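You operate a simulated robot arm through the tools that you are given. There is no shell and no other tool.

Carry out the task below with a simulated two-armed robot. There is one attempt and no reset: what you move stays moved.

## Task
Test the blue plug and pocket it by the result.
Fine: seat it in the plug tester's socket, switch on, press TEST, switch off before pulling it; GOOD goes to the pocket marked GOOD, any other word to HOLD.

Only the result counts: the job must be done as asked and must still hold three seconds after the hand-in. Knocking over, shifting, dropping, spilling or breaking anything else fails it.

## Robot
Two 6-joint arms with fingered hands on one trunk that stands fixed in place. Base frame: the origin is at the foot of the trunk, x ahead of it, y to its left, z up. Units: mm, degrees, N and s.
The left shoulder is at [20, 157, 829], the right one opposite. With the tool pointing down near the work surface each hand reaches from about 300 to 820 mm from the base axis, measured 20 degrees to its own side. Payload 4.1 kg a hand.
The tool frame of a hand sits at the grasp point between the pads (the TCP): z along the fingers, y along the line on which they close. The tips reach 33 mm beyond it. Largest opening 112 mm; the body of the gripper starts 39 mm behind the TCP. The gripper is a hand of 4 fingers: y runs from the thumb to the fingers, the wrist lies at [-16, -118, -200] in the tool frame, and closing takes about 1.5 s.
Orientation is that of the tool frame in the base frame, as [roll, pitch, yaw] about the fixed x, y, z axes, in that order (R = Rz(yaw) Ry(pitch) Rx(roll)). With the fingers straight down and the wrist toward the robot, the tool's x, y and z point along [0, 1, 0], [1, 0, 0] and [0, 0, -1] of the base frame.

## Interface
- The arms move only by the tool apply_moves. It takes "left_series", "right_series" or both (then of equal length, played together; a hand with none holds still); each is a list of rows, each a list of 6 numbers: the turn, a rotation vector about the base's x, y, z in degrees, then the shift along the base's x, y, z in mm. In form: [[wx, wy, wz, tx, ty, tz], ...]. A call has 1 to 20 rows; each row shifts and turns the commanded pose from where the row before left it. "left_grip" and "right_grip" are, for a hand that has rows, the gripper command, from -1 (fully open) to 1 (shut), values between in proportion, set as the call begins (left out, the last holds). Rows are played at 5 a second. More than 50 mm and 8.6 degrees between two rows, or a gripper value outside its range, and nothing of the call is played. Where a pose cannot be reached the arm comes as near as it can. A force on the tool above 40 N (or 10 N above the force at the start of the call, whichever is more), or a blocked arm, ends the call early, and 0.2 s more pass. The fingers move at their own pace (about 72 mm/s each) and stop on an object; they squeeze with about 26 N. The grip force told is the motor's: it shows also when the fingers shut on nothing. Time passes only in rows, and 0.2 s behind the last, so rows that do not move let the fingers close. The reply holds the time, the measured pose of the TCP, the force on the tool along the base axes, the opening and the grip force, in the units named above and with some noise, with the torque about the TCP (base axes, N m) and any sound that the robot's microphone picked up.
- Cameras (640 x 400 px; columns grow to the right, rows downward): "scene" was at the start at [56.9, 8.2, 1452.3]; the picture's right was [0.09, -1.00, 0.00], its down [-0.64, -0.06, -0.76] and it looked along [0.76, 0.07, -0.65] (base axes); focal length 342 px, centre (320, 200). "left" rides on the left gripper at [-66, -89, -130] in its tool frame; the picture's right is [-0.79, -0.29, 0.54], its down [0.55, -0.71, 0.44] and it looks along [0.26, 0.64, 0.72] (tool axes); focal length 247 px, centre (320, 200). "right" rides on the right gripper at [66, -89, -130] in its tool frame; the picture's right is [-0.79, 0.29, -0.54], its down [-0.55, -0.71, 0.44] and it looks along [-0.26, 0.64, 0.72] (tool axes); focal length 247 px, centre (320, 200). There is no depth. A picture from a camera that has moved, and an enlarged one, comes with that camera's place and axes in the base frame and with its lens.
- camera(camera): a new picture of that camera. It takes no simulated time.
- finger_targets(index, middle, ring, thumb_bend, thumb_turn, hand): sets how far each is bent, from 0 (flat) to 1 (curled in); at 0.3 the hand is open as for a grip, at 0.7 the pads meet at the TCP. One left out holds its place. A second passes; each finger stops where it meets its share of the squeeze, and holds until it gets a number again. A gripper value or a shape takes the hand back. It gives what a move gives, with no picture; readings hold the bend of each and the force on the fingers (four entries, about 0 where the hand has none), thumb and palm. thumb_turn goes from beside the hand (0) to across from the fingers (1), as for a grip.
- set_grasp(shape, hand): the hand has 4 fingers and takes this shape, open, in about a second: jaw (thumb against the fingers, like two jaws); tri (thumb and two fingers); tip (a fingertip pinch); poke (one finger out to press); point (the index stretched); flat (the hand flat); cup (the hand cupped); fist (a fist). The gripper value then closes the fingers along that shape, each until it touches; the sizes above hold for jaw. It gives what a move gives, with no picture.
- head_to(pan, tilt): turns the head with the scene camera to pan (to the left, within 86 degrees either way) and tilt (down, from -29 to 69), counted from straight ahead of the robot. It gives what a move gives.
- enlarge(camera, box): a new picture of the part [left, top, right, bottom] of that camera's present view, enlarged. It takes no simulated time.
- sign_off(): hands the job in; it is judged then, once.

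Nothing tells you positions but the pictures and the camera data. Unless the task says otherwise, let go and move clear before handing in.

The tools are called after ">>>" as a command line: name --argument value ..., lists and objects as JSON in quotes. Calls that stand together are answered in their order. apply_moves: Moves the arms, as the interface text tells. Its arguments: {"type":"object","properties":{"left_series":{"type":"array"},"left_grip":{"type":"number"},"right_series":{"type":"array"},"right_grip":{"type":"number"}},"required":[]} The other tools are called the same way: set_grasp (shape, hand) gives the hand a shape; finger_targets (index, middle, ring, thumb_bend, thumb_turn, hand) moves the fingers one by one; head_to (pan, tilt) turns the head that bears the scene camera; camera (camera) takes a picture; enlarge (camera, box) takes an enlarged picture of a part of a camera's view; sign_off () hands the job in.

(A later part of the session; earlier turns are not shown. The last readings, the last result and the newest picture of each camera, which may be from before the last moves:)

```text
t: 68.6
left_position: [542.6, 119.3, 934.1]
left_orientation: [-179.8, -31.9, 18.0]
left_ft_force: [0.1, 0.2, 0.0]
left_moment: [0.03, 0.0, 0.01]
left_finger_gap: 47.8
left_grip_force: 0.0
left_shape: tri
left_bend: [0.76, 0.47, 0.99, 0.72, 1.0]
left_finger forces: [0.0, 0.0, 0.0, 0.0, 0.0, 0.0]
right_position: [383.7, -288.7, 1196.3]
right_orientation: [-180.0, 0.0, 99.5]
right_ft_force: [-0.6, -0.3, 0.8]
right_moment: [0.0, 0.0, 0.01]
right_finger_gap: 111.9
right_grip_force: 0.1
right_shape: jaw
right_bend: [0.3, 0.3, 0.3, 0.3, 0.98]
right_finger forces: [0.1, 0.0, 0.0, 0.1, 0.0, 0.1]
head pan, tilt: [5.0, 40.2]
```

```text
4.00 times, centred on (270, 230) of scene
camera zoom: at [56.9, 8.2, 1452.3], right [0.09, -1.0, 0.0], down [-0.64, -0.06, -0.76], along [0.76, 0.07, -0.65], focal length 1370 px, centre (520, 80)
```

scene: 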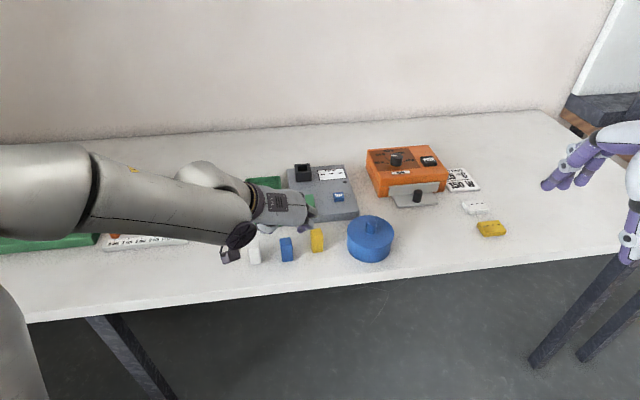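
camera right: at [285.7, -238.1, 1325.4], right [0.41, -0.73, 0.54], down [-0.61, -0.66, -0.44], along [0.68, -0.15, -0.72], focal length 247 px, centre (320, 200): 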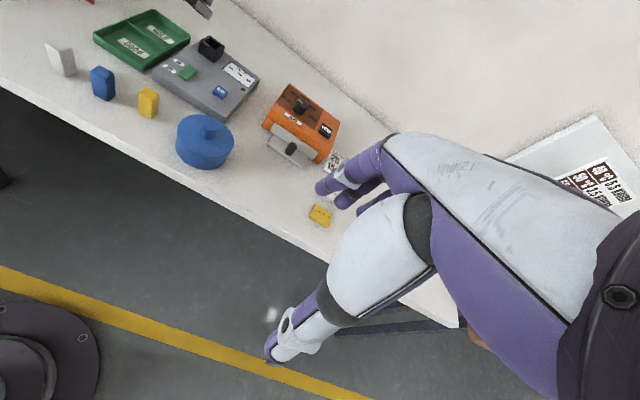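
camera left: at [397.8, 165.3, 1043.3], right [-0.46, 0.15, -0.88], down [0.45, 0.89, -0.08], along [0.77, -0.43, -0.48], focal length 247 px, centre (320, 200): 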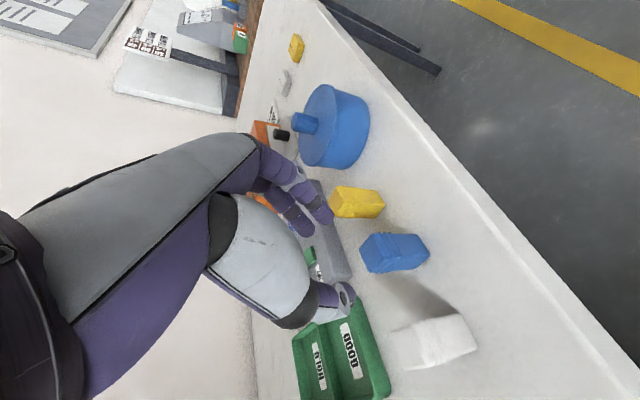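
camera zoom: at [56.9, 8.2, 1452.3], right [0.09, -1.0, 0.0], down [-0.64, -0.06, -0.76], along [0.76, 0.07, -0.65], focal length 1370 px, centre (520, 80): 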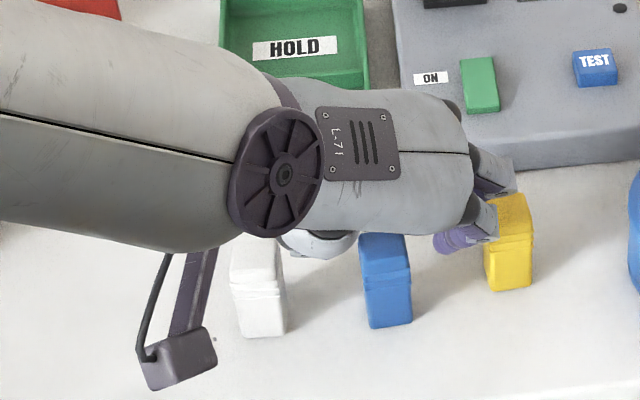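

>>> apply_moves --left_series '[[0, 0, 0, 0.3, 0.4, -10], [0, 0, 0, 0.3, 0.3, -10], [0, 0, 0, 0, 0, 0]]'

>>> enlarge --camera "left" --box '[270, 170, 430, 370]'

```text
t: 69.4
left_position: [543.8, 119.8, 916.5]
left_orientation: [-179.9, -31.9, 18.0]
left_ft_force: [0.2, -0.1, 0.3]
left_moment: [-0.01, 0.0, -0.02]
left_finger_gap: 47.7
left_grip_force: 0.0
left_shape: tri
left_bend: [0.76, 0.47, 0.99, 0.72, 1.0]
left_finger forces: [0.0, 0.2, 0.0, 0.0, 0.0, 0.0]
right_position: [383.2, -288.7, 1195.2]
right_orientation: [-180.0, 0.1, 99.5]
right_ft_force: [-0.9, -0.2, 0.4]
right_moment: [-0.01, -0.03, 0.04]
right_finger_gap: 111.6
right_grip_force: 0.0
right_shape: jaw
right_bend: [0.3, 0.3, 0.3, 0.3, 0.98]
right_finger forces: [0.0, 0.0, 0.0, 0.0, 0.0, 0.0]
head pan, tilt: [5.0, 40.2]
```

```text
2.00 times, centred on (350, 270) of left
camera zoom: at [398.2, 164.5, 992.6], right [-0.46, 0.15, -0.88], down [0.45, 0.89, -0.08], along [0.77, -0.42, -0.48], focal length 494 px, centre (260, 60)
```

zoom: 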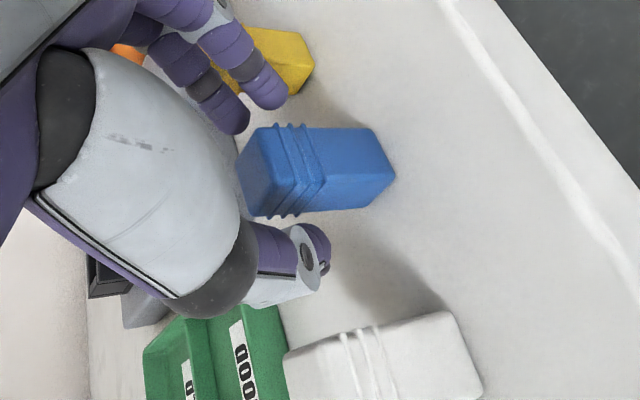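

Positions look right. I'll close partway first to check centring.

>>> apply_moves --left_series '[[0, 0, 0, 0, 0, 0], [0, 0, 0, 0, 0, 0], [0, 0, 0, 0, 0, 0], [0, 0, 0, 0, 0, 0]]' --left_grip 0.48

>>> enlarge --camera "left" --box '[300, 200, 400, 310]'

```text
t: 70.4
left_position: [543.8, 119.9, 915.9]
left_orientation: [-179.9, -31.9, 18.1]
left_ft_force: [0.1, 0.0, -1.1]
left_moment: [-0.01, 0.02, 0.01]
left_finger_gap: 29.4
left_grip_force: 0.0
left_shape: tri
left_bend: [0.75, 0.55, 0.99, 0.74, 1.0]
left_finger forces: [0.1, 0.1, 0.0, 0.0, 0.0, 0.0]
right_position: [384.6, -287.0, 1195.4]
right_orientation: [180.0, 0.0, 99.4]
right_ft_force: [-0.9, 0.3, -0.6]
right_moment: [-0.02, 0.0, -0.01]
right_finger_gap: 111.8
right_grip_force: 0.2
right_shape: jaw
right_bend: [0.3, 0.3, 0.3, 0.3, 0.98]
right_finger forces: [0.0, 0.1, 0.1, 0.1, 0.0, 0.0]
head pan, tilt: [5.0, 40.2]
```

```text
3.64 times, centred on (350, 255) of left
camera zoom: at [398.2, 164.5, 992.7], right [-0.46, 0.15, -0.88], down [0.45, 0.89, -0.08], along [0.77, -0.42, -0.48], focal length 898 px, centre (211, 0)
```

zoom: 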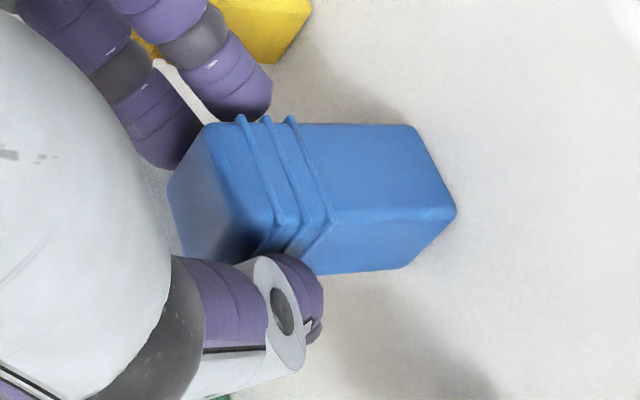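

The middle fingertip is only about 1 mm below the plug's top edge, so I'll go 5 mm lower before squeezing.

>>> apply_moves --left_series '[[0, 0, 0, 0, 0, -2.5], [0, 0, 0, 0, 0, -2.5], [0, 0, 0, 0, 0, 0]]'

>>> apply_moves --left_series '[[0, 0, 0, 0, 0, 0], [0, 0, 0, 0, 0, 0], [0, 0, 0, 0, 0, 0], [0, 0, 0, 0, 0, 0], [0, 0, 0, 0, 0, 0]]' --left_grip 0.6

>>> enlarge --camera "left" --box '[300, 200, 400, 310]'

```text
t: 71.2
left_position: [543.3, 118.8, 911.4]
left_orientation: [-179.8, -32.0, 17.8]
left_ft_force: [0.5, -0.2, -0.9]
left_moment: [-0.03, 0.01, -0.03]
left_finger_gap: 29.4
left_grip_force: 0.0
left_shape: tri
left_bend: [0.75, 0.55, 0.99, 0.74, 1.0]
left_finger forces: [0.1, 0.1, 0.1, 0.0, 0.0, 0.1]
right_position: [383.8, -287.8, 1195.3]
right_orientation: [179.9, 0.0, 99.4]
right_ft_force: [0.0, -0.2, -0.5]
right_moment: [0.02, -0.01, -0.02]
right_finger_gap: 111.8
right_grip_force: 0.0
right_shape: jaw
right_bend: [0.3, 0.3, 0.3, 0.3, 0.98]
right_finger forces: [0.1, 0.1, 0.1, 0.1, 0.0, 0.0]
head pan, tilt: [5.0, 40.2]
```

```text
t: 72.4
left_position: [543.8, 119.2, 911.1]
left_orientation: [-179.8, -31.9, 17.9]
left_ft_force: [0.1, -0.1, -0.4]
left_moment: [0.04, 0.03, -0.02]
left_finger_gap: 23.0
left_grip_force: 0.0
left_shape: tri
left_bend: [0.75, 0.58, 0.99, 0.74, 1.0]
left_finger forces: [0.2, 0.3, 0.0, 0.1, 0.5, 0.0]
right_position: [384.4, -288.4, 1195.9]
right_orientation: [180.0, 0.0, 99.6]
right_ft_force: [0.2, 0.1, -0.9]
right_moment: [0.04, 0.05, -0.01]
right_finger_gap: 111.8
right_grip_force: 0.0
right_shape: jaw
right_bend: [0.3, 0.3, 0.3, 0.3, 0.98]
right_finger forces: [0.0, 0.0, 0.0, 0.0, 0.1, 0.1]
head pan, tilt: [5.0, 40.2]
```

```text
3.64 times, centred on (350, 255) of left
camera zoom: at [397.8, 163.9, 987.9], right [-0.46, 0.15, -0.88], down [0.45, 0.89, -0.08], along [0.77, -0.42, -0.48], focal length 898 px, centre (211, 0)
```

zoom: 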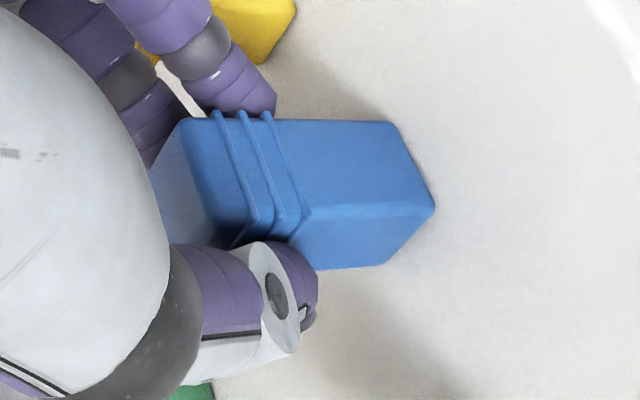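

All three tips are in light contact and the plug is still upright, so I'll squeeze fully.

>>> apply_moves --left_series '[[0, 0, 0, 0, 0, 0], [0, 0, 0, 0, 0, 0], [0, 0, 0, 0, 0, 0], [0, 0, 0, 0, 0, 0], [0, 0, 0, 0, 0, 0]]' --left_grip 1

>>> enlarge --camera "left" --box '[300, 200, 400, 310]'

>>> enlarge --camera "scene" --box '[240, 200, 340, 280]'

```text
t: 73.6
left_position: [543.9, 118.9, 911.3]
left_orientation: [-179.9, -31.9, 18.1]
left_ft_force: [-1.1, 0.3, -0.4]
left_moment: [-0.03, -0.02, -0.01]
left_finger_gap: 19.4
left_grip_force: 25.7
left_shape: tri
left_bend: [0.74, 0.6, 1.0, 0.74, 1.0]
left_finger forces: [12.2, 11.2, 0.0, 0.0, 23.5, 0.0]
right_position: [384.4, -287.3, 1195.1]
right_orientation: [-180.0, 0.0, 99.4]
right_ft_force: [-0.1, 0.6, 0.3]
right_moment: [0.02, -0.01, 0.01]
right_finger_gap: 111.3
right_grip_force: 0.1
right_shape: jaw
right_bend: [0.3, 0.3, 0.3, 0.3, 0.98]
right_finger forces: [0.0, 0.0, 0.0, 0.1, 0.0, 0.1]
head pan, tilt: [5.0, 40.2]
```

```text
3.64 times, centred on (350, 255) of left
camera zoom: at [397.8, 163.9, 987.9], right [-0.46, 0.15, -0.88], down [0.45, 0.89, -0.08], along [0.77, -0.42, -0.48], focal length 898 px, centre (211, 0)
```

zoom: 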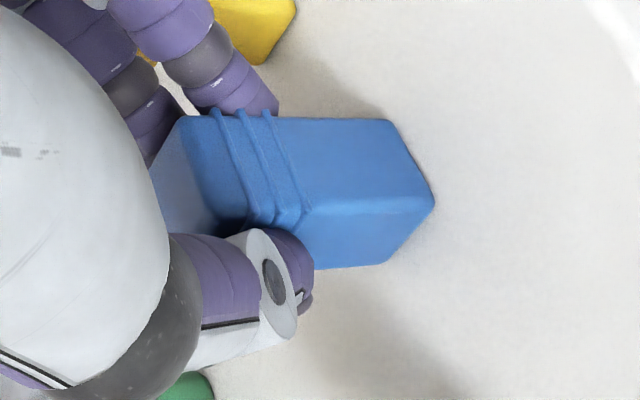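

```text
5.00 times, centred on (290, 240) of scene
camera zoom: at [56.9, 8.2, 1452.3], right [0.09, -1.0, 0.0], down [-0.64, -0.06, -0.76], along [0.76, 0.07, -0.65], focal length 1713 px, centre (470, 0)
```

zoom: 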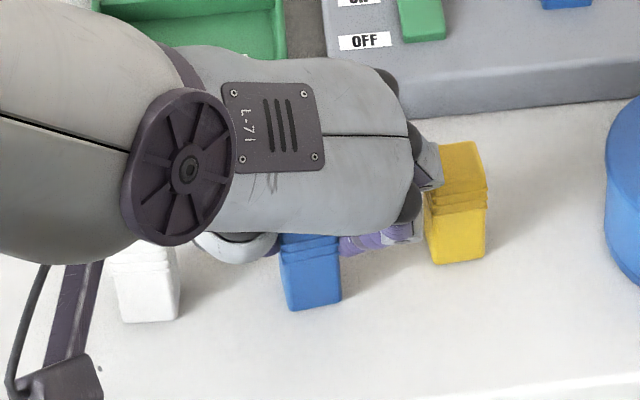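

An excellent three-point grip: index 12 N, middle 11 N, thumb 23.5 N, with the plug upright. I'll lift slowly.

>>> apply_moves --left_series '[[0, 0, 0, 0, 0, 5], [0, 0, 0, 0, 0, 10], [0, 0, 0, 0, 0, 20], [0, 0, 0, 0, 0, 20], [0, 0, 0, 0, 0, 0]]'

>>> camera --camera "left"

>>> camera --camera "scene"

>>> enlarge --camera "right" --box '[20, 0, 140, 100]'

```text
t: 74.8
left_position: [543.7, 120.7, 964.6]
left_orientation: [-179.9, -31.9, 17.9]
left_ft_force: [0.0, -0.1, -1.4]
left_moment: [0.0, 0.01, 0.01]
left_finger_gap: 19.6
left_grip_force: 26.3
left_shape: tri
left_bend: [0.74, 0.6, 1.0, 0.74, 1.0]
left_finger forces: [12.2, 11.3, 0.0, 0.0, 23.4, 0.0]
right_position: [384.0, -288.1, 1195.8]
right_orientation: [180.0, 0.0, 99.5]
right_ft_force: [1.5, -0.2, 0.2]
right_moment: [0.0, 0.04, 0.02]
right_finger_gap: 111.6
right_grip_force: 0.1
right_shape: jaw
right_bend: [0.3, 0.3, 0.3, 0.3, 0.98]
right_finger forces: [0.1, 0.0, 0.1, 0.1, 0.0, 0.1]
head pan, tilt: [5.0, 40.2]
```

```text
taken
camera left: at [398.5, 164.6, 1041.6], right [-0.46, 0.15, -0.88], down [0.45, 0.89, -0.08], along [0.77, -0.42, -0.48], focal length 247 px, centre (320, 200)
```

left: 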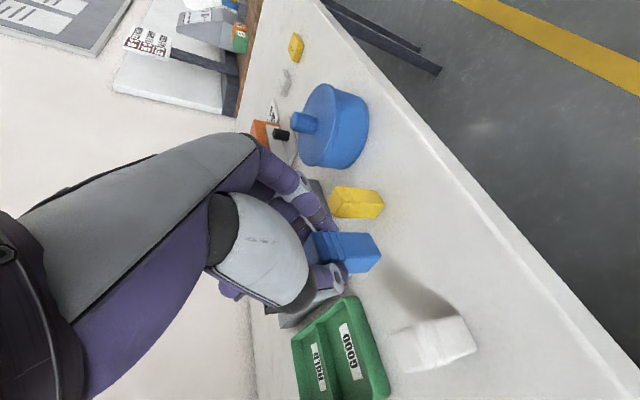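

```text
taken
```

scene: 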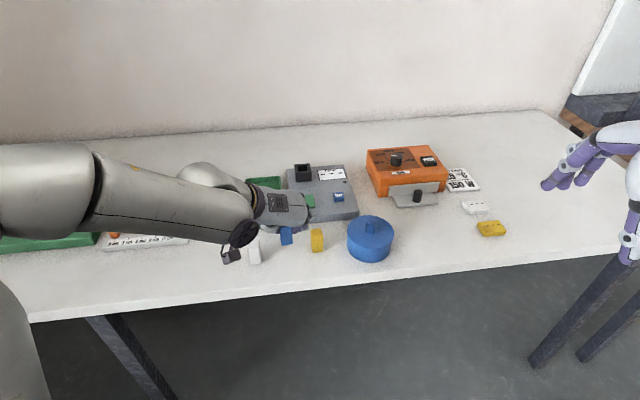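

```text
4.00 times, centred on (80, 50) of right
camera zoom: at [285.8, -238.1, 1325.3], right [0.41, -0.73, 0.54], down [-0.61, -0.66, -0.44], along [0.68, -0.15, -0.72], focal length 988 px, centre (1280, 800)
```

zoom: 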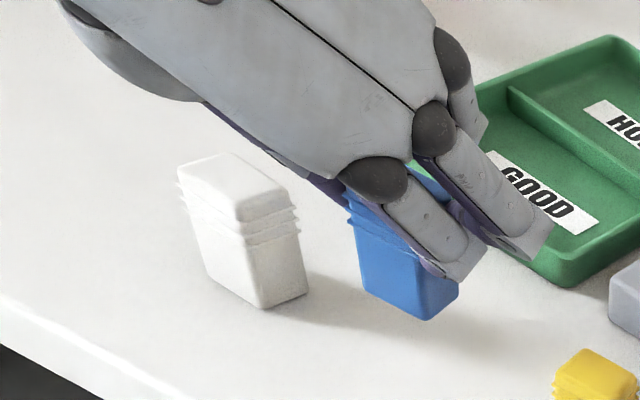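

The plug is lifted, level and secure. I'll carry it outward at a safe height above the tester, turning the yaw to match the socket.

>>> apply_moves --left_series '[[0, 0, 0, 10, 1, 40], [0, 0, -1.3, 38, 0, 3], [0, 0, -1.3, 38, 0, 3], [0, 0, -1.3, 38, 0, 3], [0, 0, -1.3, 38, 0, 3], [0, 0, -1.3, 38, 0, 3], [0, 0, 0, 0, 0, 0]]'

>>> camera --camera "scene"

>>> camera --camera "left"

```text
t: 76.4
left_position: [743.5, 117.5, 1017.2]
left_orientation: [-179.9, -31.8, 11.5]
left_ft_force: [-0.1, 0.0, -0.8]
left_moment: [-0.01, 0.01, 0.0]
left_finger_gap: 19.5
left_grip_force: 25.9
left_shape: tri
left_bend: [0.74, 0.6, 1.0, 0.74, 1.0]
left_finger forces: [12.0, 11.0, 0.0, 0.1, 23.0, 0.1]
left hand out of reach, approached as far as the arm can: row 1
right_position: [383.7, -288.4, 1195.0]
right_orientation: [-179.9, 0.0, 99.4]
right_ft_force: [0.2, 0.4, 1.2]
right_moment: [-0.02, -0.03, 0.01]
right_finger_gap: 111.5
right_grip_force: 0.0
right_shape: jaw
right_bend: [0.3, 0.3, 0.3, 0.3, 0.98]
right_finger forces: [0.1, 0.0, 0.0, 0.0, 0.0, 0.1]
head pan, tilt: [5.0, 40.2]
```

```text
taken
```

scene: 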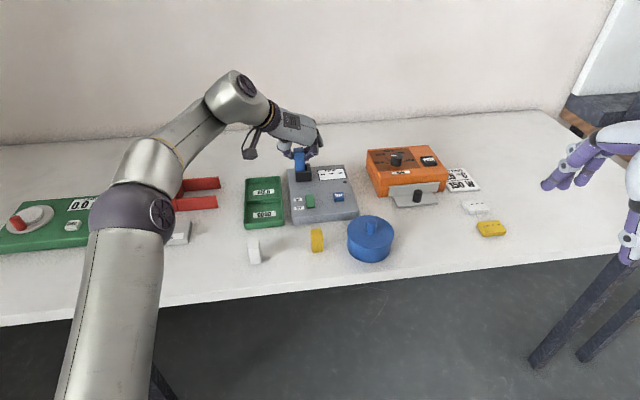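

```text
taken
camera left: at [604.7, 178.7, 1093.7], right [-0.44, 0.21, -0.87], down [0.54, 0.84, -0.08], along [0.72, -0.51, -0.48], focal length 247 px, centre (320, 200)
```

left: 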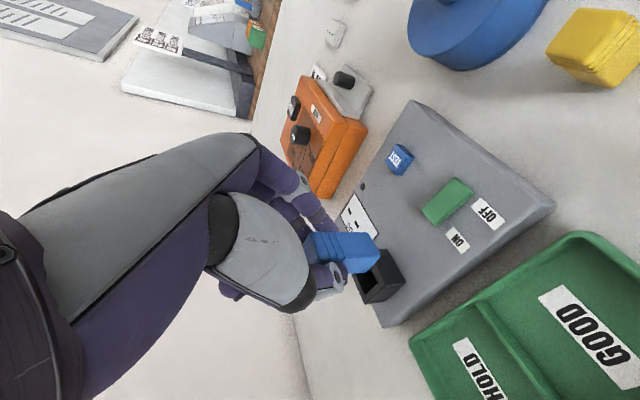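

The scene view now shows the plug near the socket. I'll add 13° of lean for reach, then look before moving on.

>>> apply_moves --left_series '[[1.29, -6.37, 0, 0, 0, 0], [1.29, -6.37, 0, 0, 0, 0], [0, 0, 0, 0, 0, 0]]'

>>> camera --camera "scene"

>>> enlarge --camera "left" --box '[280, 180, 440, 330]'

```text
t: 77.2
left_position: [745.1, 118.1, 1017.8]
left_orientation: [-179.8, -44.9, 11.4]
left_ft_force: [-0.6, 0.5, -0.9]
left_moment: [0.02, 0.05, -0.01]
left_finger_gap: 18.9
left_grip_force: 26.4
left_shape: tri
left_bend: [0.74, 0.6, 1.0, 0.75, 1.0]
left_finger forces: [12.0, 10.8, 0.0, 0.0, 22.9, 0.0]
right_position: [383.9, -288.2, 1194.1]
right_orientation: [-180.0, 0.1, 99.5]
right_ft_force: [-0.3, 0.0, -0.5]
right_moment: [-0.03, -0.02, -0.01]
right_finger_gap: 111.7
right_grip_force: 0.0
right_shape: jaw
right_bend: [0.3, 0.3, 0.3, 0.3, 0.98]
right_finger forces: [0.0, 0.0, 0.0, 0.0, 0.1, 0.0]
head pan, tilt: [5.0, 40.2]
```

```text
taken
```

scene: 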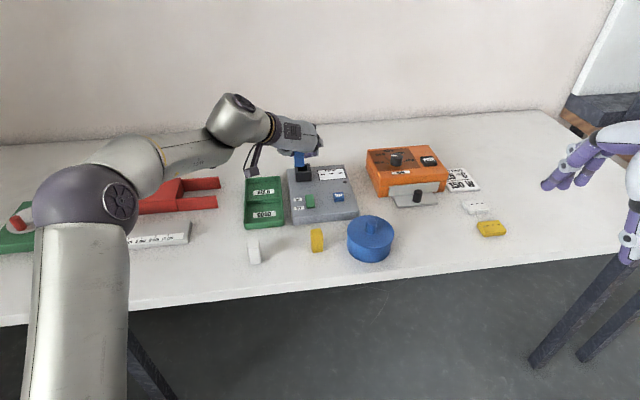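

```text
2.67 times, centred on (360, 255) of left
camera zoom: at [592.1, 176.4, 1064.1], right [-0.23, 0.25, -0.94], down [0.54, 0.84, 0.08], along [0.81, -0.49, -0.33], focal length 659 px, centre (213, 53)
```

zoom: 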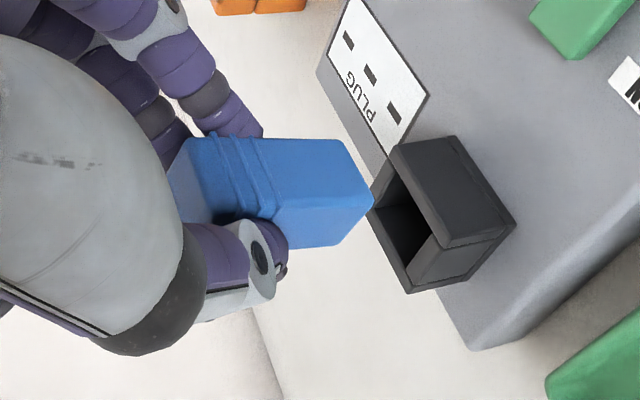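

In this wrist posture the elbow keeps plenty of bend. The plug bottom should now be near [770, 122, 963], so I'll move most of the way toward above the socket and look again.

>>> apply_moves --left_series '[[0, 0, 0, 15, 0, -8], [0, 0, 0, 15, 0, -8], [0, 0, 0, 15, 0, -8], [0, 0, 0, 0, 0, 0]]'

>>> enlarge --camera "left" --box '[300, 190, 420, 300]'

>>> enlarge --camera "scene" --box '[260, 120, 360, 190]'

>>> camera --camera "scene"

>>> enlarge --camera "right" --box '[170, 0, 270, 70]'

```text
t: 78.2
left_position: [790.5, 119.9, 994.9]
left_orientation: [-179.9, -44.9, 11.4]
left_ft_force: [-0.7, 0.1, -0.6]
left_moment: [0.04, 0.03, 0.01]
left_finger_gap: 19.3
left_grip_force: 25.6
left_shape: tri
left_bend: [0.74, 0.6, 1.0, 0.75, 1.0]
left_finger forces: [11.9, 10.9, 0.1, 0.0, 22.8, 0.1]
right_position: [383.2, -288.3, 1195.1]
right_orientation: [179.9, 0.0, 99.5]
right_ft_force: [-0.3, -0.1, -0.3]
right_moment: [0.01, 0.01, -0.01]
right_finger_gap: 111.6
right_grip_force: 0.0
right_shape: jaw
right_bend: [0.3, 0.3, 0.3, 0.3, 0.98]
right_finger forces: [0.0, 0.0, 0.0, 0.0, 0.0, 0.0]
head pan, tilt: [5.0, 40.2]
```

```text
3.64 times, centred on (360, 245) of left
camera zoom: at [637.4, 177.4, 1041.0], right [-0.23, 0.25, -0.94], down [0.54, 0.84, 0.08], along [0.81, -0.49, -0.33], focal length 898 px, centre (174, 36)
```

zoom: 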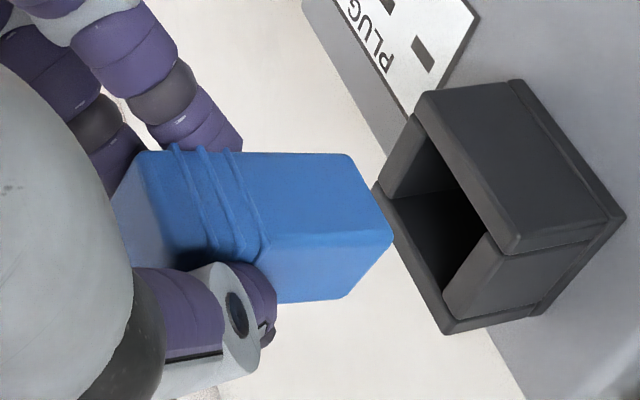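

```text
5.71 times, centred on (310, 155) of scene
camera zoom: at [56.9, 8.2, 1452.3], right [0.09, -1.0, 0.0], down [-0.64, -0.06, -0.76], along [0.76, 0.07, -0.65], focal length 1957 px, centre (377, 457)
```

zoom: 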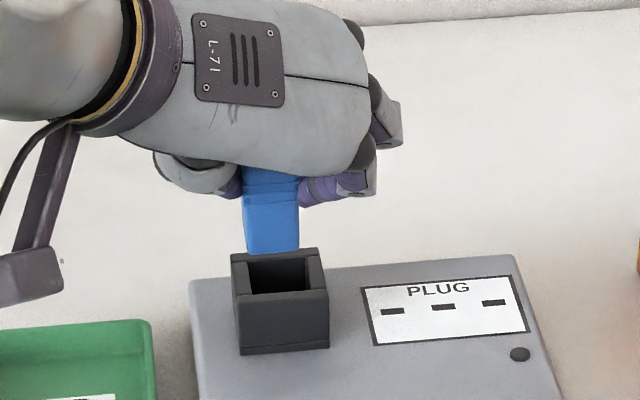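

```text
taken
```

scene: 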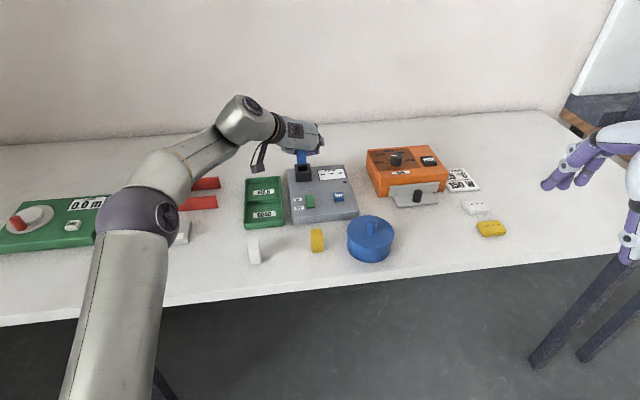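

```text
5.71 times, centred on (220, 35) of right
camera zoom: at [285.7, -238.1, 1325.4], right [0.41, -0.73, 0.54], down [-0.61, -0.66, -0.44], along [0.68, -0.15, -0.72], focal length 1411 px, centre (891, 1143)
```

zoom: 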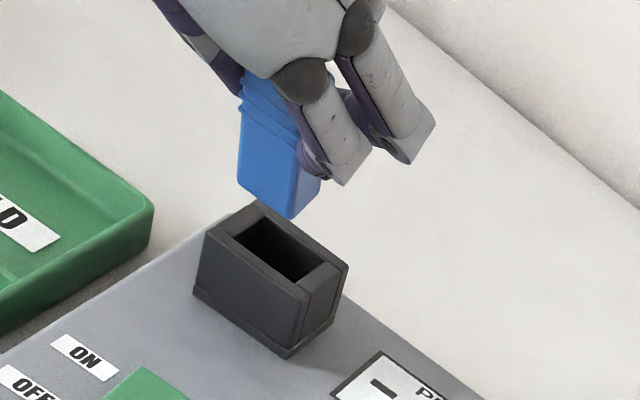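

Three cameras see both plug and socket and the model agrees within 2–3 mm. I'll take tighter zooms for exact relative offsets.

>>> enlarge --camera "scene" --box '[295, 145, 325, 185]'

>>> enlarge --camera "right" --box '[195, 10, 240, 60]'

>>> enlarge --camera "left" --box '[340, 205, 420, 290]'

```text
10.00 times, centred on (310, 165) of scene
camera zoom: at [56.9, 8.2, 1452.3], right [0.09, -1.0, 0.0], down [-0.64, -0.06, -0.76], along [0.76, 0.07, -0.65], focal length 3425 px, centre (420, 550)
```

zoom: 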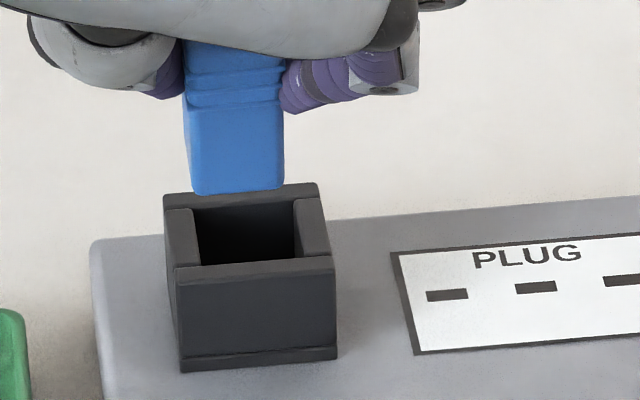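

```text
8.00 times, centred on (218, 35) of right
camera zoom: at [285.7, -238.1, 1325.4], right [0.41, -0.73, 0.54], down [-0.61, -0.66, -0.44], along [0.68, -0.15, -0.72], focal length 1976 px, centre (1140, 1520)
```

zoom: 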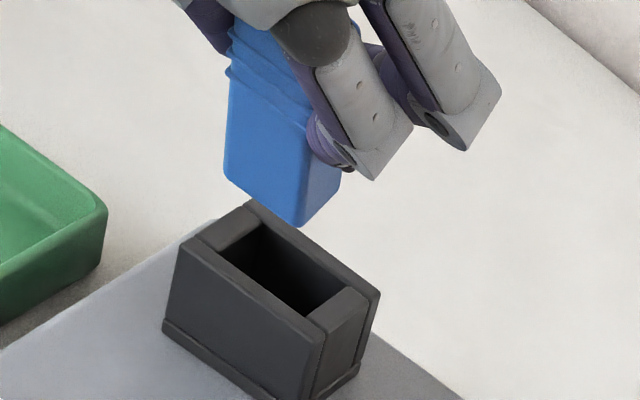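

```text
4.71 times, centred on (380, 248) of left
camera zoom: at [637.4, 177.4, 1041.0], right [-0.23, 0.25, -0.94], down [0.54, 0.84, 0.08], along [0.81, -0.49, -0.33], focal length 1162 px, centre (38, -24)
```

zoom: 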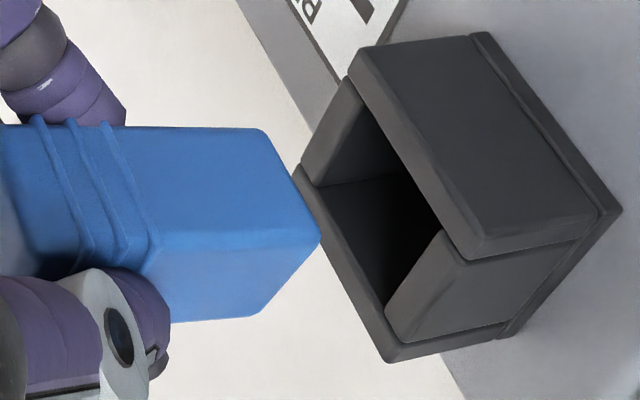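

The bottom measures about 24 mm against an opening of about 27 mm, so I want less tilt than 13°. I'll back off a little and check whether a 38° lean (6° tilt) can still reach.

>>> apply_moves --left_series '[[0, 0, 0, -20, 0, 10], [-0.69, 3.43, 0, 0, 0, 0], [-0.69, 3.43, 0, 0, 0, 0], [0, 0, 0, 0, 0, 0]]'

>>> apply_moves --left_series '[[0, 0, 0, 8, 0, -3], [0, 0, 0, 8, 0, -3], [0, 0, 0, 8, 0, -3], [0, 0, 0, 0, 0, 0]]'

>>> camera --camera "scene"

```text
t: 79.2
left_position: [770.2, 120.3, 1002.8]
left_orientation: [-179.8, -38.0, 11.5]
left_ft_force: [-1.1, -0.3, -0.7]
left_moment: [-0.01, -0.01, 0.02]
left_finger_gap: 19.3
left_grip_force: 25.8
left_shape: tri
left_bend: [0.74, 0.6, 1.0, 0.75, 1.0]
left_finger forces: [12.0, 10.9, 0.0, 0.0, 22.8, 0.0]
right_position: [384.5, -287.6, 1194.7]
right_orientation: [-180.0, 0.0, 99.5]
right_ft_force: [0.2, 0.1, -0.3]
right_moment: [0.0, -0.01, 0.01]
right_finger_gap: 111.5
right_grip_force: 0.0
right_shape: jaw
right_bend: [0.3, 0.3, 0.3, 0.3, 0.98]
right_finger forces: [0.0, 0.1, 0.1, 0.1, 0.1, 0.0]
head pan, tilt: [5.0, 40.2]
```

```text
t: 80.2
left_position: [789.0, 118.6, 992.6]
left_orientation: [-179.9, -37.9, 11.4]
left_ft_force: [0.1, 0.7, -0.3]
left_moment: [-0.01, 0.01, 0.02]
left_finger_gap: 19.4
left_grip_force: 26.5
left_shape: tri
left_bend: [0.74, 0.6, 1.0, 0.75, 1.0]
left_finger forces: [12.0, 11.0, 0.1, 0.1, 22.9, 0.0]
left hand out of reach, approached as far as the arm can: row 3
right_position: [383.8, -288.0, 1194.4]
right_orientation: [-180.0, 0.0, 99.6]
right_ft_force: [0.7, -0.5, -0.3]
right_moment: [-0.02, 0.0, -0.02]
right_finger_gap: 111.7
right_grip_force: 0.1
right_shape: jaw
right_bend: [0.3, 0.3, 0.3, 0.3, 0.98]
right_finger forces: [0.1, 0.1, 0.0, 0.0, 0.1, 0.0]
head pan, tilt: [5.0, 40.2]
```

```text
taken
```

scene: 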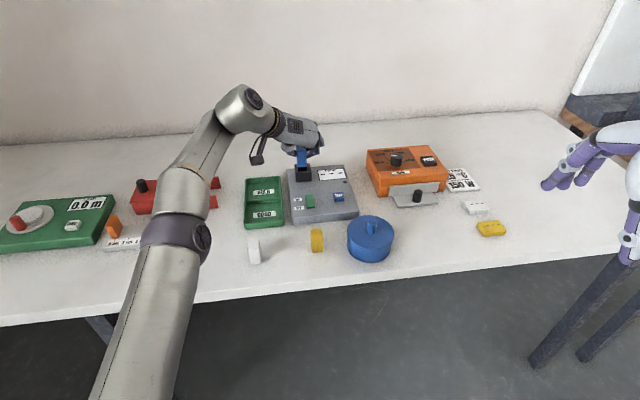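

At 38° it hits the reach limit, so I'll insert with the 45° lean (about 13° plug tilt), which can enter over 10 mm, and the plug can then right itself and be pressed down. Triangulating both views says the plug must move about +11.5 mm in x and −1.6 mm in y from the 45° pose.

>>> apply_moves --left_series '[[0, 0, 0, -6, 0, 6], [0.69, -3.43, 0, 0, 0, 0], [0.69, -3.43, 0, 0, 0, 0], [0, 0, 0, 9, 0, -6], [0, 0, 0, 9, 0, -7], [0, 0, 0, 0, 0, 0]]'

>>> enlarge --camera "scene" --box '[295, 145, 325, 185]'

>>> enlarge --camera "left" --box '[340, 205, 420, 290]'

>>> enlarge --camera "right" --box '[195, 10, 240, 60]'

```text
t: 81.6
left_position: [800.8, 118.6, 985.5]
left_orientation: [-179.9, -44.9, 11.4]
left_ft_force: [0.2, 0.5, -0.7]
left_moment: [-0.03, 0.04, 0.03]
left_finger_gap: 19.5
left_grip_force: 26.5
left_shape: tri
left_bend: [0.74, 0.6, 1.0, 0.75, 1.0]
left_finger forces: [11.9, 10.9, 0.0, 0.0, 22.9, 0.0]
right_position: [383.7, -287.5, 1194.1]
right_orientation: [179.9, 0.1, 99.6]
right_ft_force: [-0.5, 0.4, -0.6]
right_moment: [0.01, -0.01, 0.0]
right_finger_gap: 111.8
right_grip_force: 0.0
right_shape: jaw
right_bend: [0.3, 0.3, 0.3, 0.3, 0.98]
right_finger forces: [0.0, 0.1, 0.1, 0.0, 0.0, 0.0]
head pan, tilt: [5.0, 40.2]
```

```text
10.00 times, centred on (310, 165) of scene
camera zoom: at [56.9, 8.2, 1452.3], right [0.09, -1.0, 0.0], down [-0.64, -0.06, -0.76], along [0.76, 0.07, -0.65], focal length 3425 px, centre (420, 550)
```

zoom: 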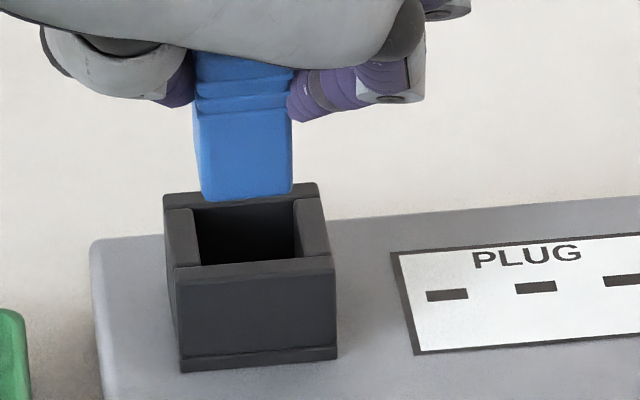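

```text
4.71 times, centred on (380, 248) of left
camera zoom: at [647.5, 176.6, 1031.9], right [-0.23, 0.25, -0.94], down [0.54, 0.84, 0.08], along [0.81, -0.49, -0.33], focal length 1162 px, centre (38, -24)
```

zoom: 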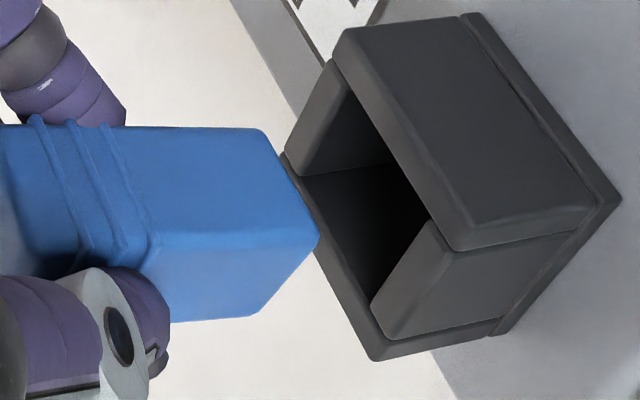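

```text
8.00 times, centred on (218, 35) of right
camera zoom: at [285.8, -238.1, 1325.3], right [0.41, -0.73, 0.54], down [-0.61, -0.66, -0.44], along [0.68, -0.15, -0.72], focal length 1976 px, centre (1140, 1520)
```

zoom: 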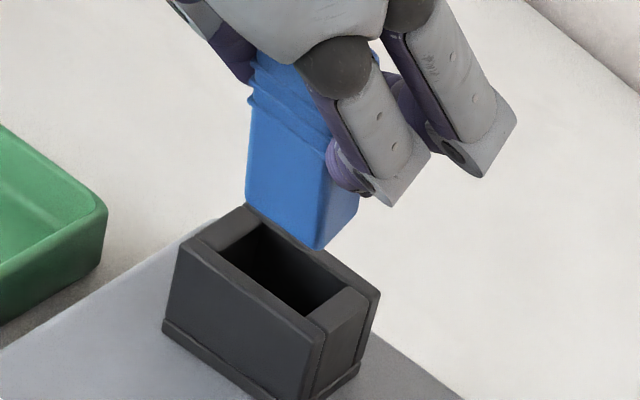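

The offsets agree to about 1 mm. I'll lower to just above the rim and recheck from both views.

>>> apply_moves --left_series '[[0, 0, 0, -0.5, -0.4, -6], [0, 0, 0, -0.5, -0.4, -6], [0, 0, 0, 0, 0, 0]]'

>>> enlarge --camera "scene" --box '[295, 145, 325, 185]'

>>> enlarge --camera "left" --box '[350, 205, 410, 275]'

>>> enlarge --camera "right" --box '[195, 10, 240, 60]'

```text
t: 82.4
left_position: [799.2, 117.6, 971.7]
left_orientation: [-179.8, -45.0, 11.4]
left_ft_force: [1.0, -0.6, -1.3]
left_moment: [0.01, 0.04, 0.0]
left_finger_gap: 19.0
left_grip_force: 25.6
left_shape: tri
left_bend: [0.74, 0.6, 1.0, 0.75, 1.0]
left_finger forces: [12.0, 10.9, 0.0, 0.0, 22.8, 0.0]
right_position: [383.7, -288.0, 1196.0]
right_orientation: [-179.9, -0.1, 99.5]
right_ft_force: [0.1, 1.2, 0.1]
right_moment: [0.0, 0.02, 0.0]
right_finger_gap: 111.5
right_grip_force: 0.1
right_shape: jaw
right_bend: [0.3, 0.3, 0.3, 0.3, 0.98]
right_finger forces: [0.0, 0.1, 0.0, 0.1, 0.1, 0.0]
head pan, tilt: [5.0, 40.2]
```

```text
10.00 times, centred on (310, 165) of scene
camera zoom: at [56.9, 8.2, 1452.3], right [0.09, -1.0, 0.0], down [-0.64, -0.06, -0.76], along [0.76, 0.07, -0.65], focal length 3425 px, centre (420, 550)
```

zoom: 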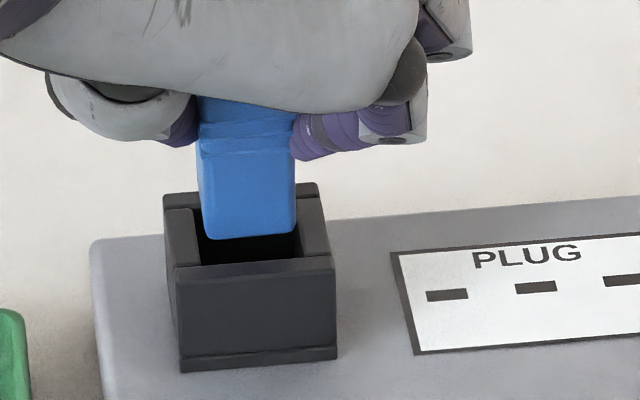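

```text
5.71 times, centred on (380, 240) of left
camera zoom: at [646.7, 176.1, 1020.1], right [-0.23, 0.25, -0.94], down [0.54, 0.84, 0.08], along [0.81, -0.49, -0.33], focal length 1411 px, centre (-23, -29)
```

zoom: 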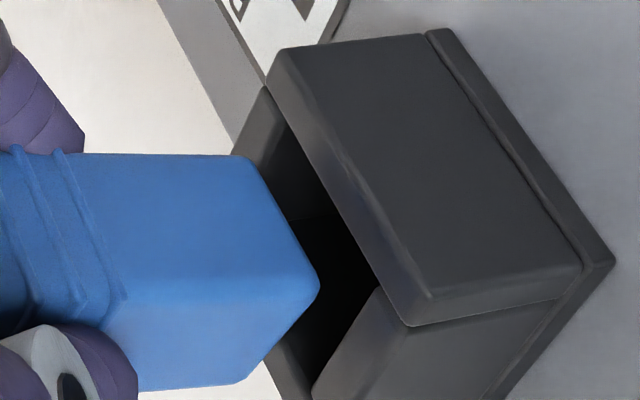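

```text
8.00 times, centred on (218, 35) of right
camera zoom: at [285.8, -238.1, 1325.3], right [0.41, -0.73, 0.54], down [-0.61, -0.66, -0.44], along [0.68, -0.15, -0.72], focal length 1976 px, centre (1140, 1520)
```

zoom: 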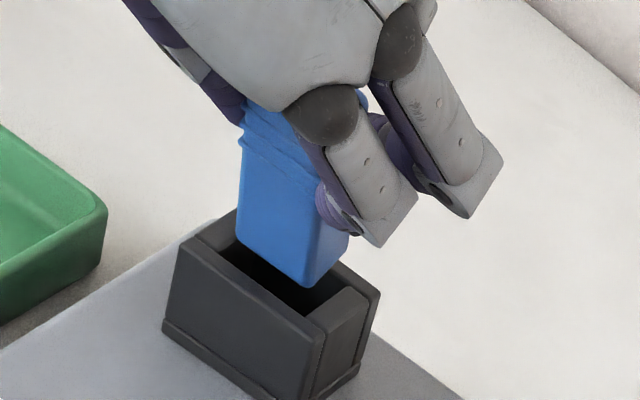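

The plug sits just above the opening, centred laterally, with about 2 mm at the near wall. I'll nudge +1 mm outward and lower in small steps while watching the force.

>>> apply_moves --left_series '[[0, 0, 0, 1, -0.5, -3], [0, 0, 0, 0, 0, -3], [0, 0, 0, 0, 0, -3], [0, 0, 0, 0, 0, 0]]'

>>> enlarge --camera "scene" --box '[295, 145, 325, 185]'

>>> enlarge --camera "left" --box '[350, 205, 410, 275]'

>>> enlarge --camera "right" --box '[195, 10, 240, 60]'

```text
t: 83.4
left_position: [800.5, 116.4, 964.0]
left_orientation: [-179.9, -44.9, 11.5]
left_ft_force: [0.1, 0.7, -0.8]
left_moment: [-0.01, 0.01, 0.0]
left_finger_gap: 19.4
left_grip_force: 25.9
left_shape: tri
left_bend: [0.74, 0.6, 1.0, 0.75, 1.0]
left_finger forces: [12.0, 10.8, 0.1, 0.0, 23.0, 0.1]
right_position: [384.1, -288.0, 1194.9]
right_orientation: [-180.0, 0.0, 99.5]
right_ft_force: [0.5, -0.3, 0.9]
right_moment: [-0.03, 0.03, 0.02]
right_finger_gap: 111.8
right_grip_force: 0.0
right_shape: jaw
right_bend: [0.3, 0.3, 0.3, 0.3, 0.98]
right_finger forces: [0.0, 0.1, 0.1, 0.0, 0.0, 0.0]
head pan, tilt: [5.0, 40.2]
```

```text
10.00 times, centred on (310, 165) of scene
camera zoom: at [57.0, 8.2, 1452.3], right [0.09, -1.0, 0.0], down [-0.64, -0.06, -0.76], along [0.76, 0.07, -0.65], focal length 3425 px, centre (420, 550)
```

zoom: 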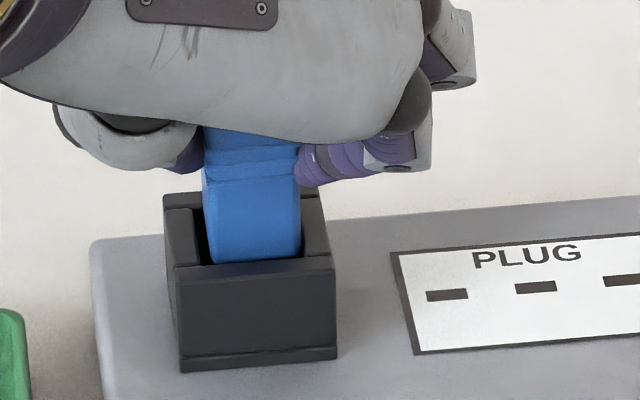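

```text
5.71 times, centred on (380, 240) of left
camera zoom: at [647.8, 175.0, 1010.9], right [-0.23, 0.25, -0.94], down [0.54, 0.84, 0.08], along [0.81, -0.49, -0.33], focal length 1411 px, centre (-23, -29)
```

zoom: 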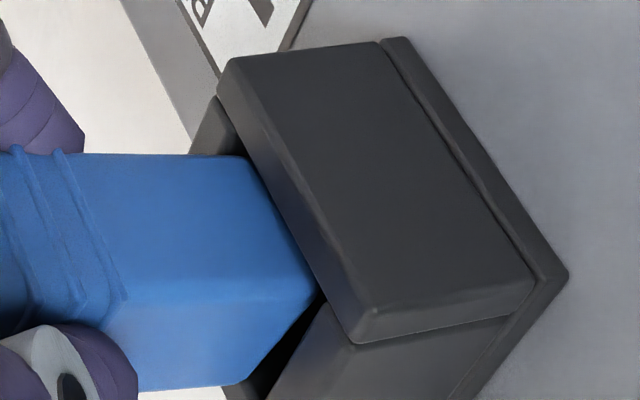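

```text
8.00 times, centred on (218, 35) of right
camera zoom: at [285.8, -238.1, 1325.3], right [0.41, -0.73, 0.54], down [-0.61, -0.66, -0.44], along [0.68, -0.15, -0.72], focal length 1976 px, centre (1140, 1520)
```

zoom: 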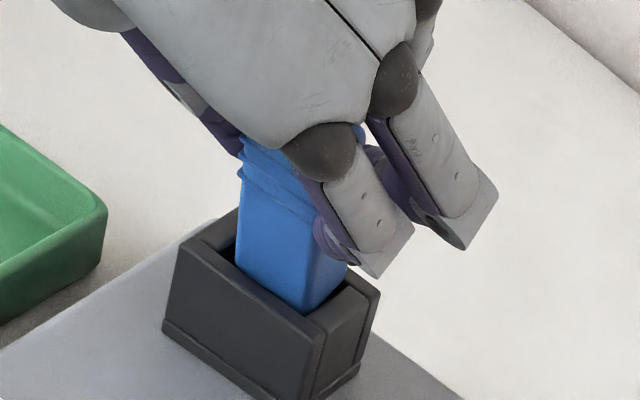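

The plug is entering but sits about 1.5 mm too far right, as scene and right views both show. I'll shift left 1.4 mm and continue down gently.

>>> apply_moves --left_series '[[0, 0, 0, 0, 1.4, 0], [0, 0, 0, 0, 0, -3], [0, 0, 0, 0, 0, 0]]'

>>> enlarge --camera "scene" --box '[295, 145, 325, 185]'

>>> enlarge --camera "right" --box '[195, 10, 240, 60]'

>>> enlarge --camera "left" --box '[340, 205, 410, 275]'

```text
t: 84.2
left_position: [800.6, 117.7, 963.5]
left_orientation: [179.9, -44.9, 11.6]
left_ft_force: [-4.1, -0.4, 6.7]
left_moment: [0.03, -0.06, -0.01]
left_finger_gap: 19.8
left_grip_force: 25.8
left_shape: tri
left_bend: [0.74, 0.6, 1.0, 0.75, 1.0]
left_finger forces: [12.3, 12.6, 0.0, 0.1, 24.9, 0.0]
right_position: [383.1, -287.5, 1195.7]
right_orientation: [180.0, 0.0, 99.5]
right_ft_force: [-1.3, -0.1, -0.7]
right_moment: [0.0, 0.0, -0.01]
right_finger_gap: 111.5
right_grip_force: 0.0
right_shape: jaw
right_bend: [0.3, 0.3, 0.3, 0.3, 0.98]
right_finger forces: [0.1, 0.0, 0.0, 0.0, 0.0, 0.0]
head pan, tilt: [5.0, 40.2]
```

```text
10.00 times, centred on (310, 165) of scene
camera zoom: at [56.5, 8.1, 1452.3], right [0.09, -1.0, 0.0], down [-0.64, -0.06, -0.76], along [0.76, 0.07, -0.65], focal length 3425 px, centre (420, 550)
```

zoom: 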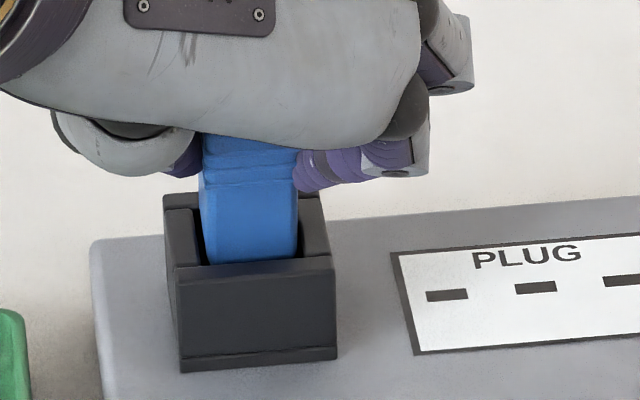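

```text
8.00 times, centred on (218, 35) of right
camera zoom: at [285.4, -238.2, 1325.4], right [0.41, -0.73, 0.54], down [-0.61, -0.66, -0.44], along [0.68, -0.15, -0.72], focal length 1976 px, centre (1140, 1520)
```

zoom: 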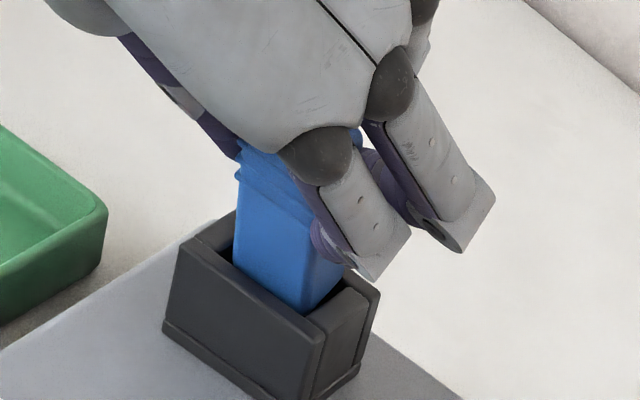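

```text
5.71 times, centred on (375, 240) of left
camera zoom: at [647.4, 175.5, 1009.3], right [-0.23, 0.25, -0.94], down [0.54, 0.84, 0.08], along [0.81, -0.49, -0.33], focal length 1411 px, centre (6, -29)
```

zoom: 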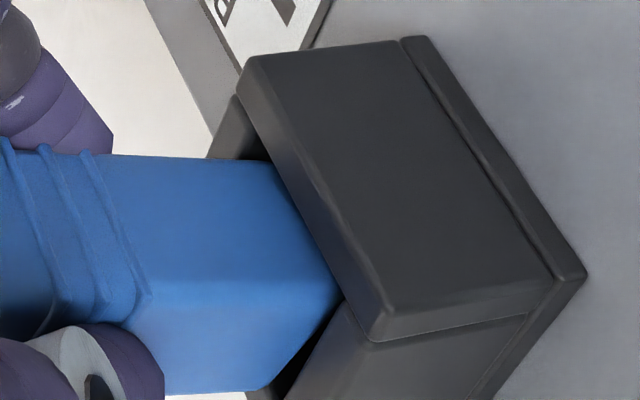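

I feel about 7 N up and 4 N back toward the robot, meaning the far bottom edge is touching the back wall's rim. I'll lift 1.5 mm, come back 1.5 mm toward the robot, and lower again.

>>> apply_moves --left_series '[[0, 0, 0, 0, 0, 1.5], [0, 0, 0, -1.5, -0.3, 0], [0, 0, 0, 0, 0, -2], [0, 0, 0, 0, 0, -1.5], [0, 0, 0, 0, 0, 0]]'

>>> enlarge --camera "scene" --box '[295, 145, 325, 185]'

>>> enlarge --camera "left" --box '[340, 205, 410, 275]'

```text
t: 85.4
left_position: [799.0, 118.1, 960.4]
left_orientation: [179.9, -45.1, 11.6]
left_ft_force: [-7.4, -4.1, 15.0]
left_moment: [-0.02, -0.28, -0.03]
left_finger_gap: 20.4
left_grip_force: 25.5
left_shape: tri
left_bend: [0.74, 0.6, 1.0, 0.75, 1.0]
left_finger forces: [13.4, 15.7, 0.0, 0.1, 26.2, 0.0]
right_position: [382.6, -289.0, 1195.8]
right_orientation: [-179.9, 0.1, 99.5]
right_ft_force: [0.0, -0.1, -0.8]
right_moment: [0.02, 0.01, 0.01]
right_finger_gap: 111.6
right_grip_force: 0.0
right_shape: jaw
right_bend: [0.3, 0.3, 0.3, 0.3, 0.98]
right_finger forces: [0.0, 0.0, 0.0, 0.0, 0.0, 0.0]
head pan, tilt: [5.0, 40.2]
```

```text
10.00 times, centred on (310, 165) of scene
camera zoom: at [56.1, 7.9, 1452.3], right [0.09, -1.0, 0.0], down [-0.64, -0.06, -0.76], along [0.76, 0.07, -0.65], focal length 3425 px, centre (420, 550)
```

zoom: 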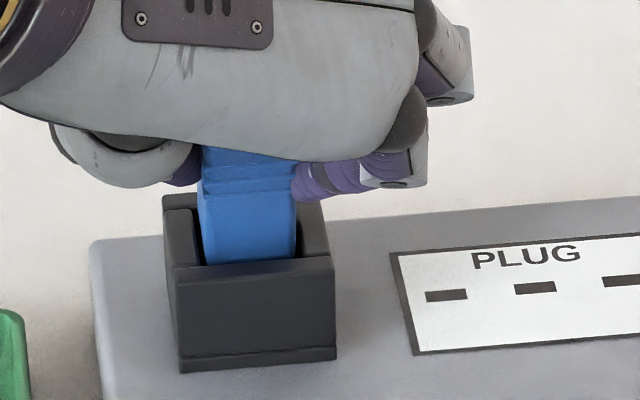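

```text
5.71 times, centred on (375, 240) of left
camera zoom: at [645.4, 175.7, 1007.2], right [-0.23, 0.25, -0.94], down [0.54, 0.84, 0.08], along [0.81, -0.49, -0.33], focal length 1411 px, centre (6, -29)
```

zoom: 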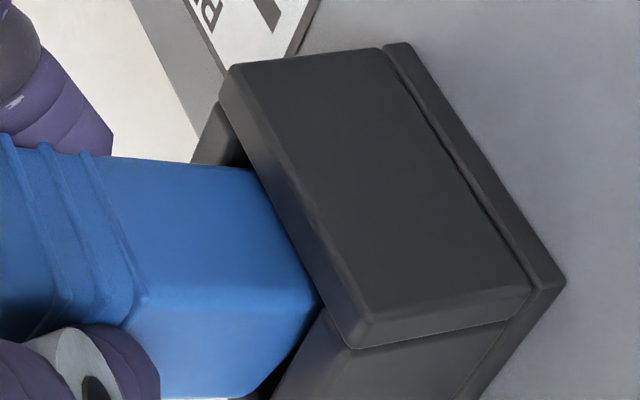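

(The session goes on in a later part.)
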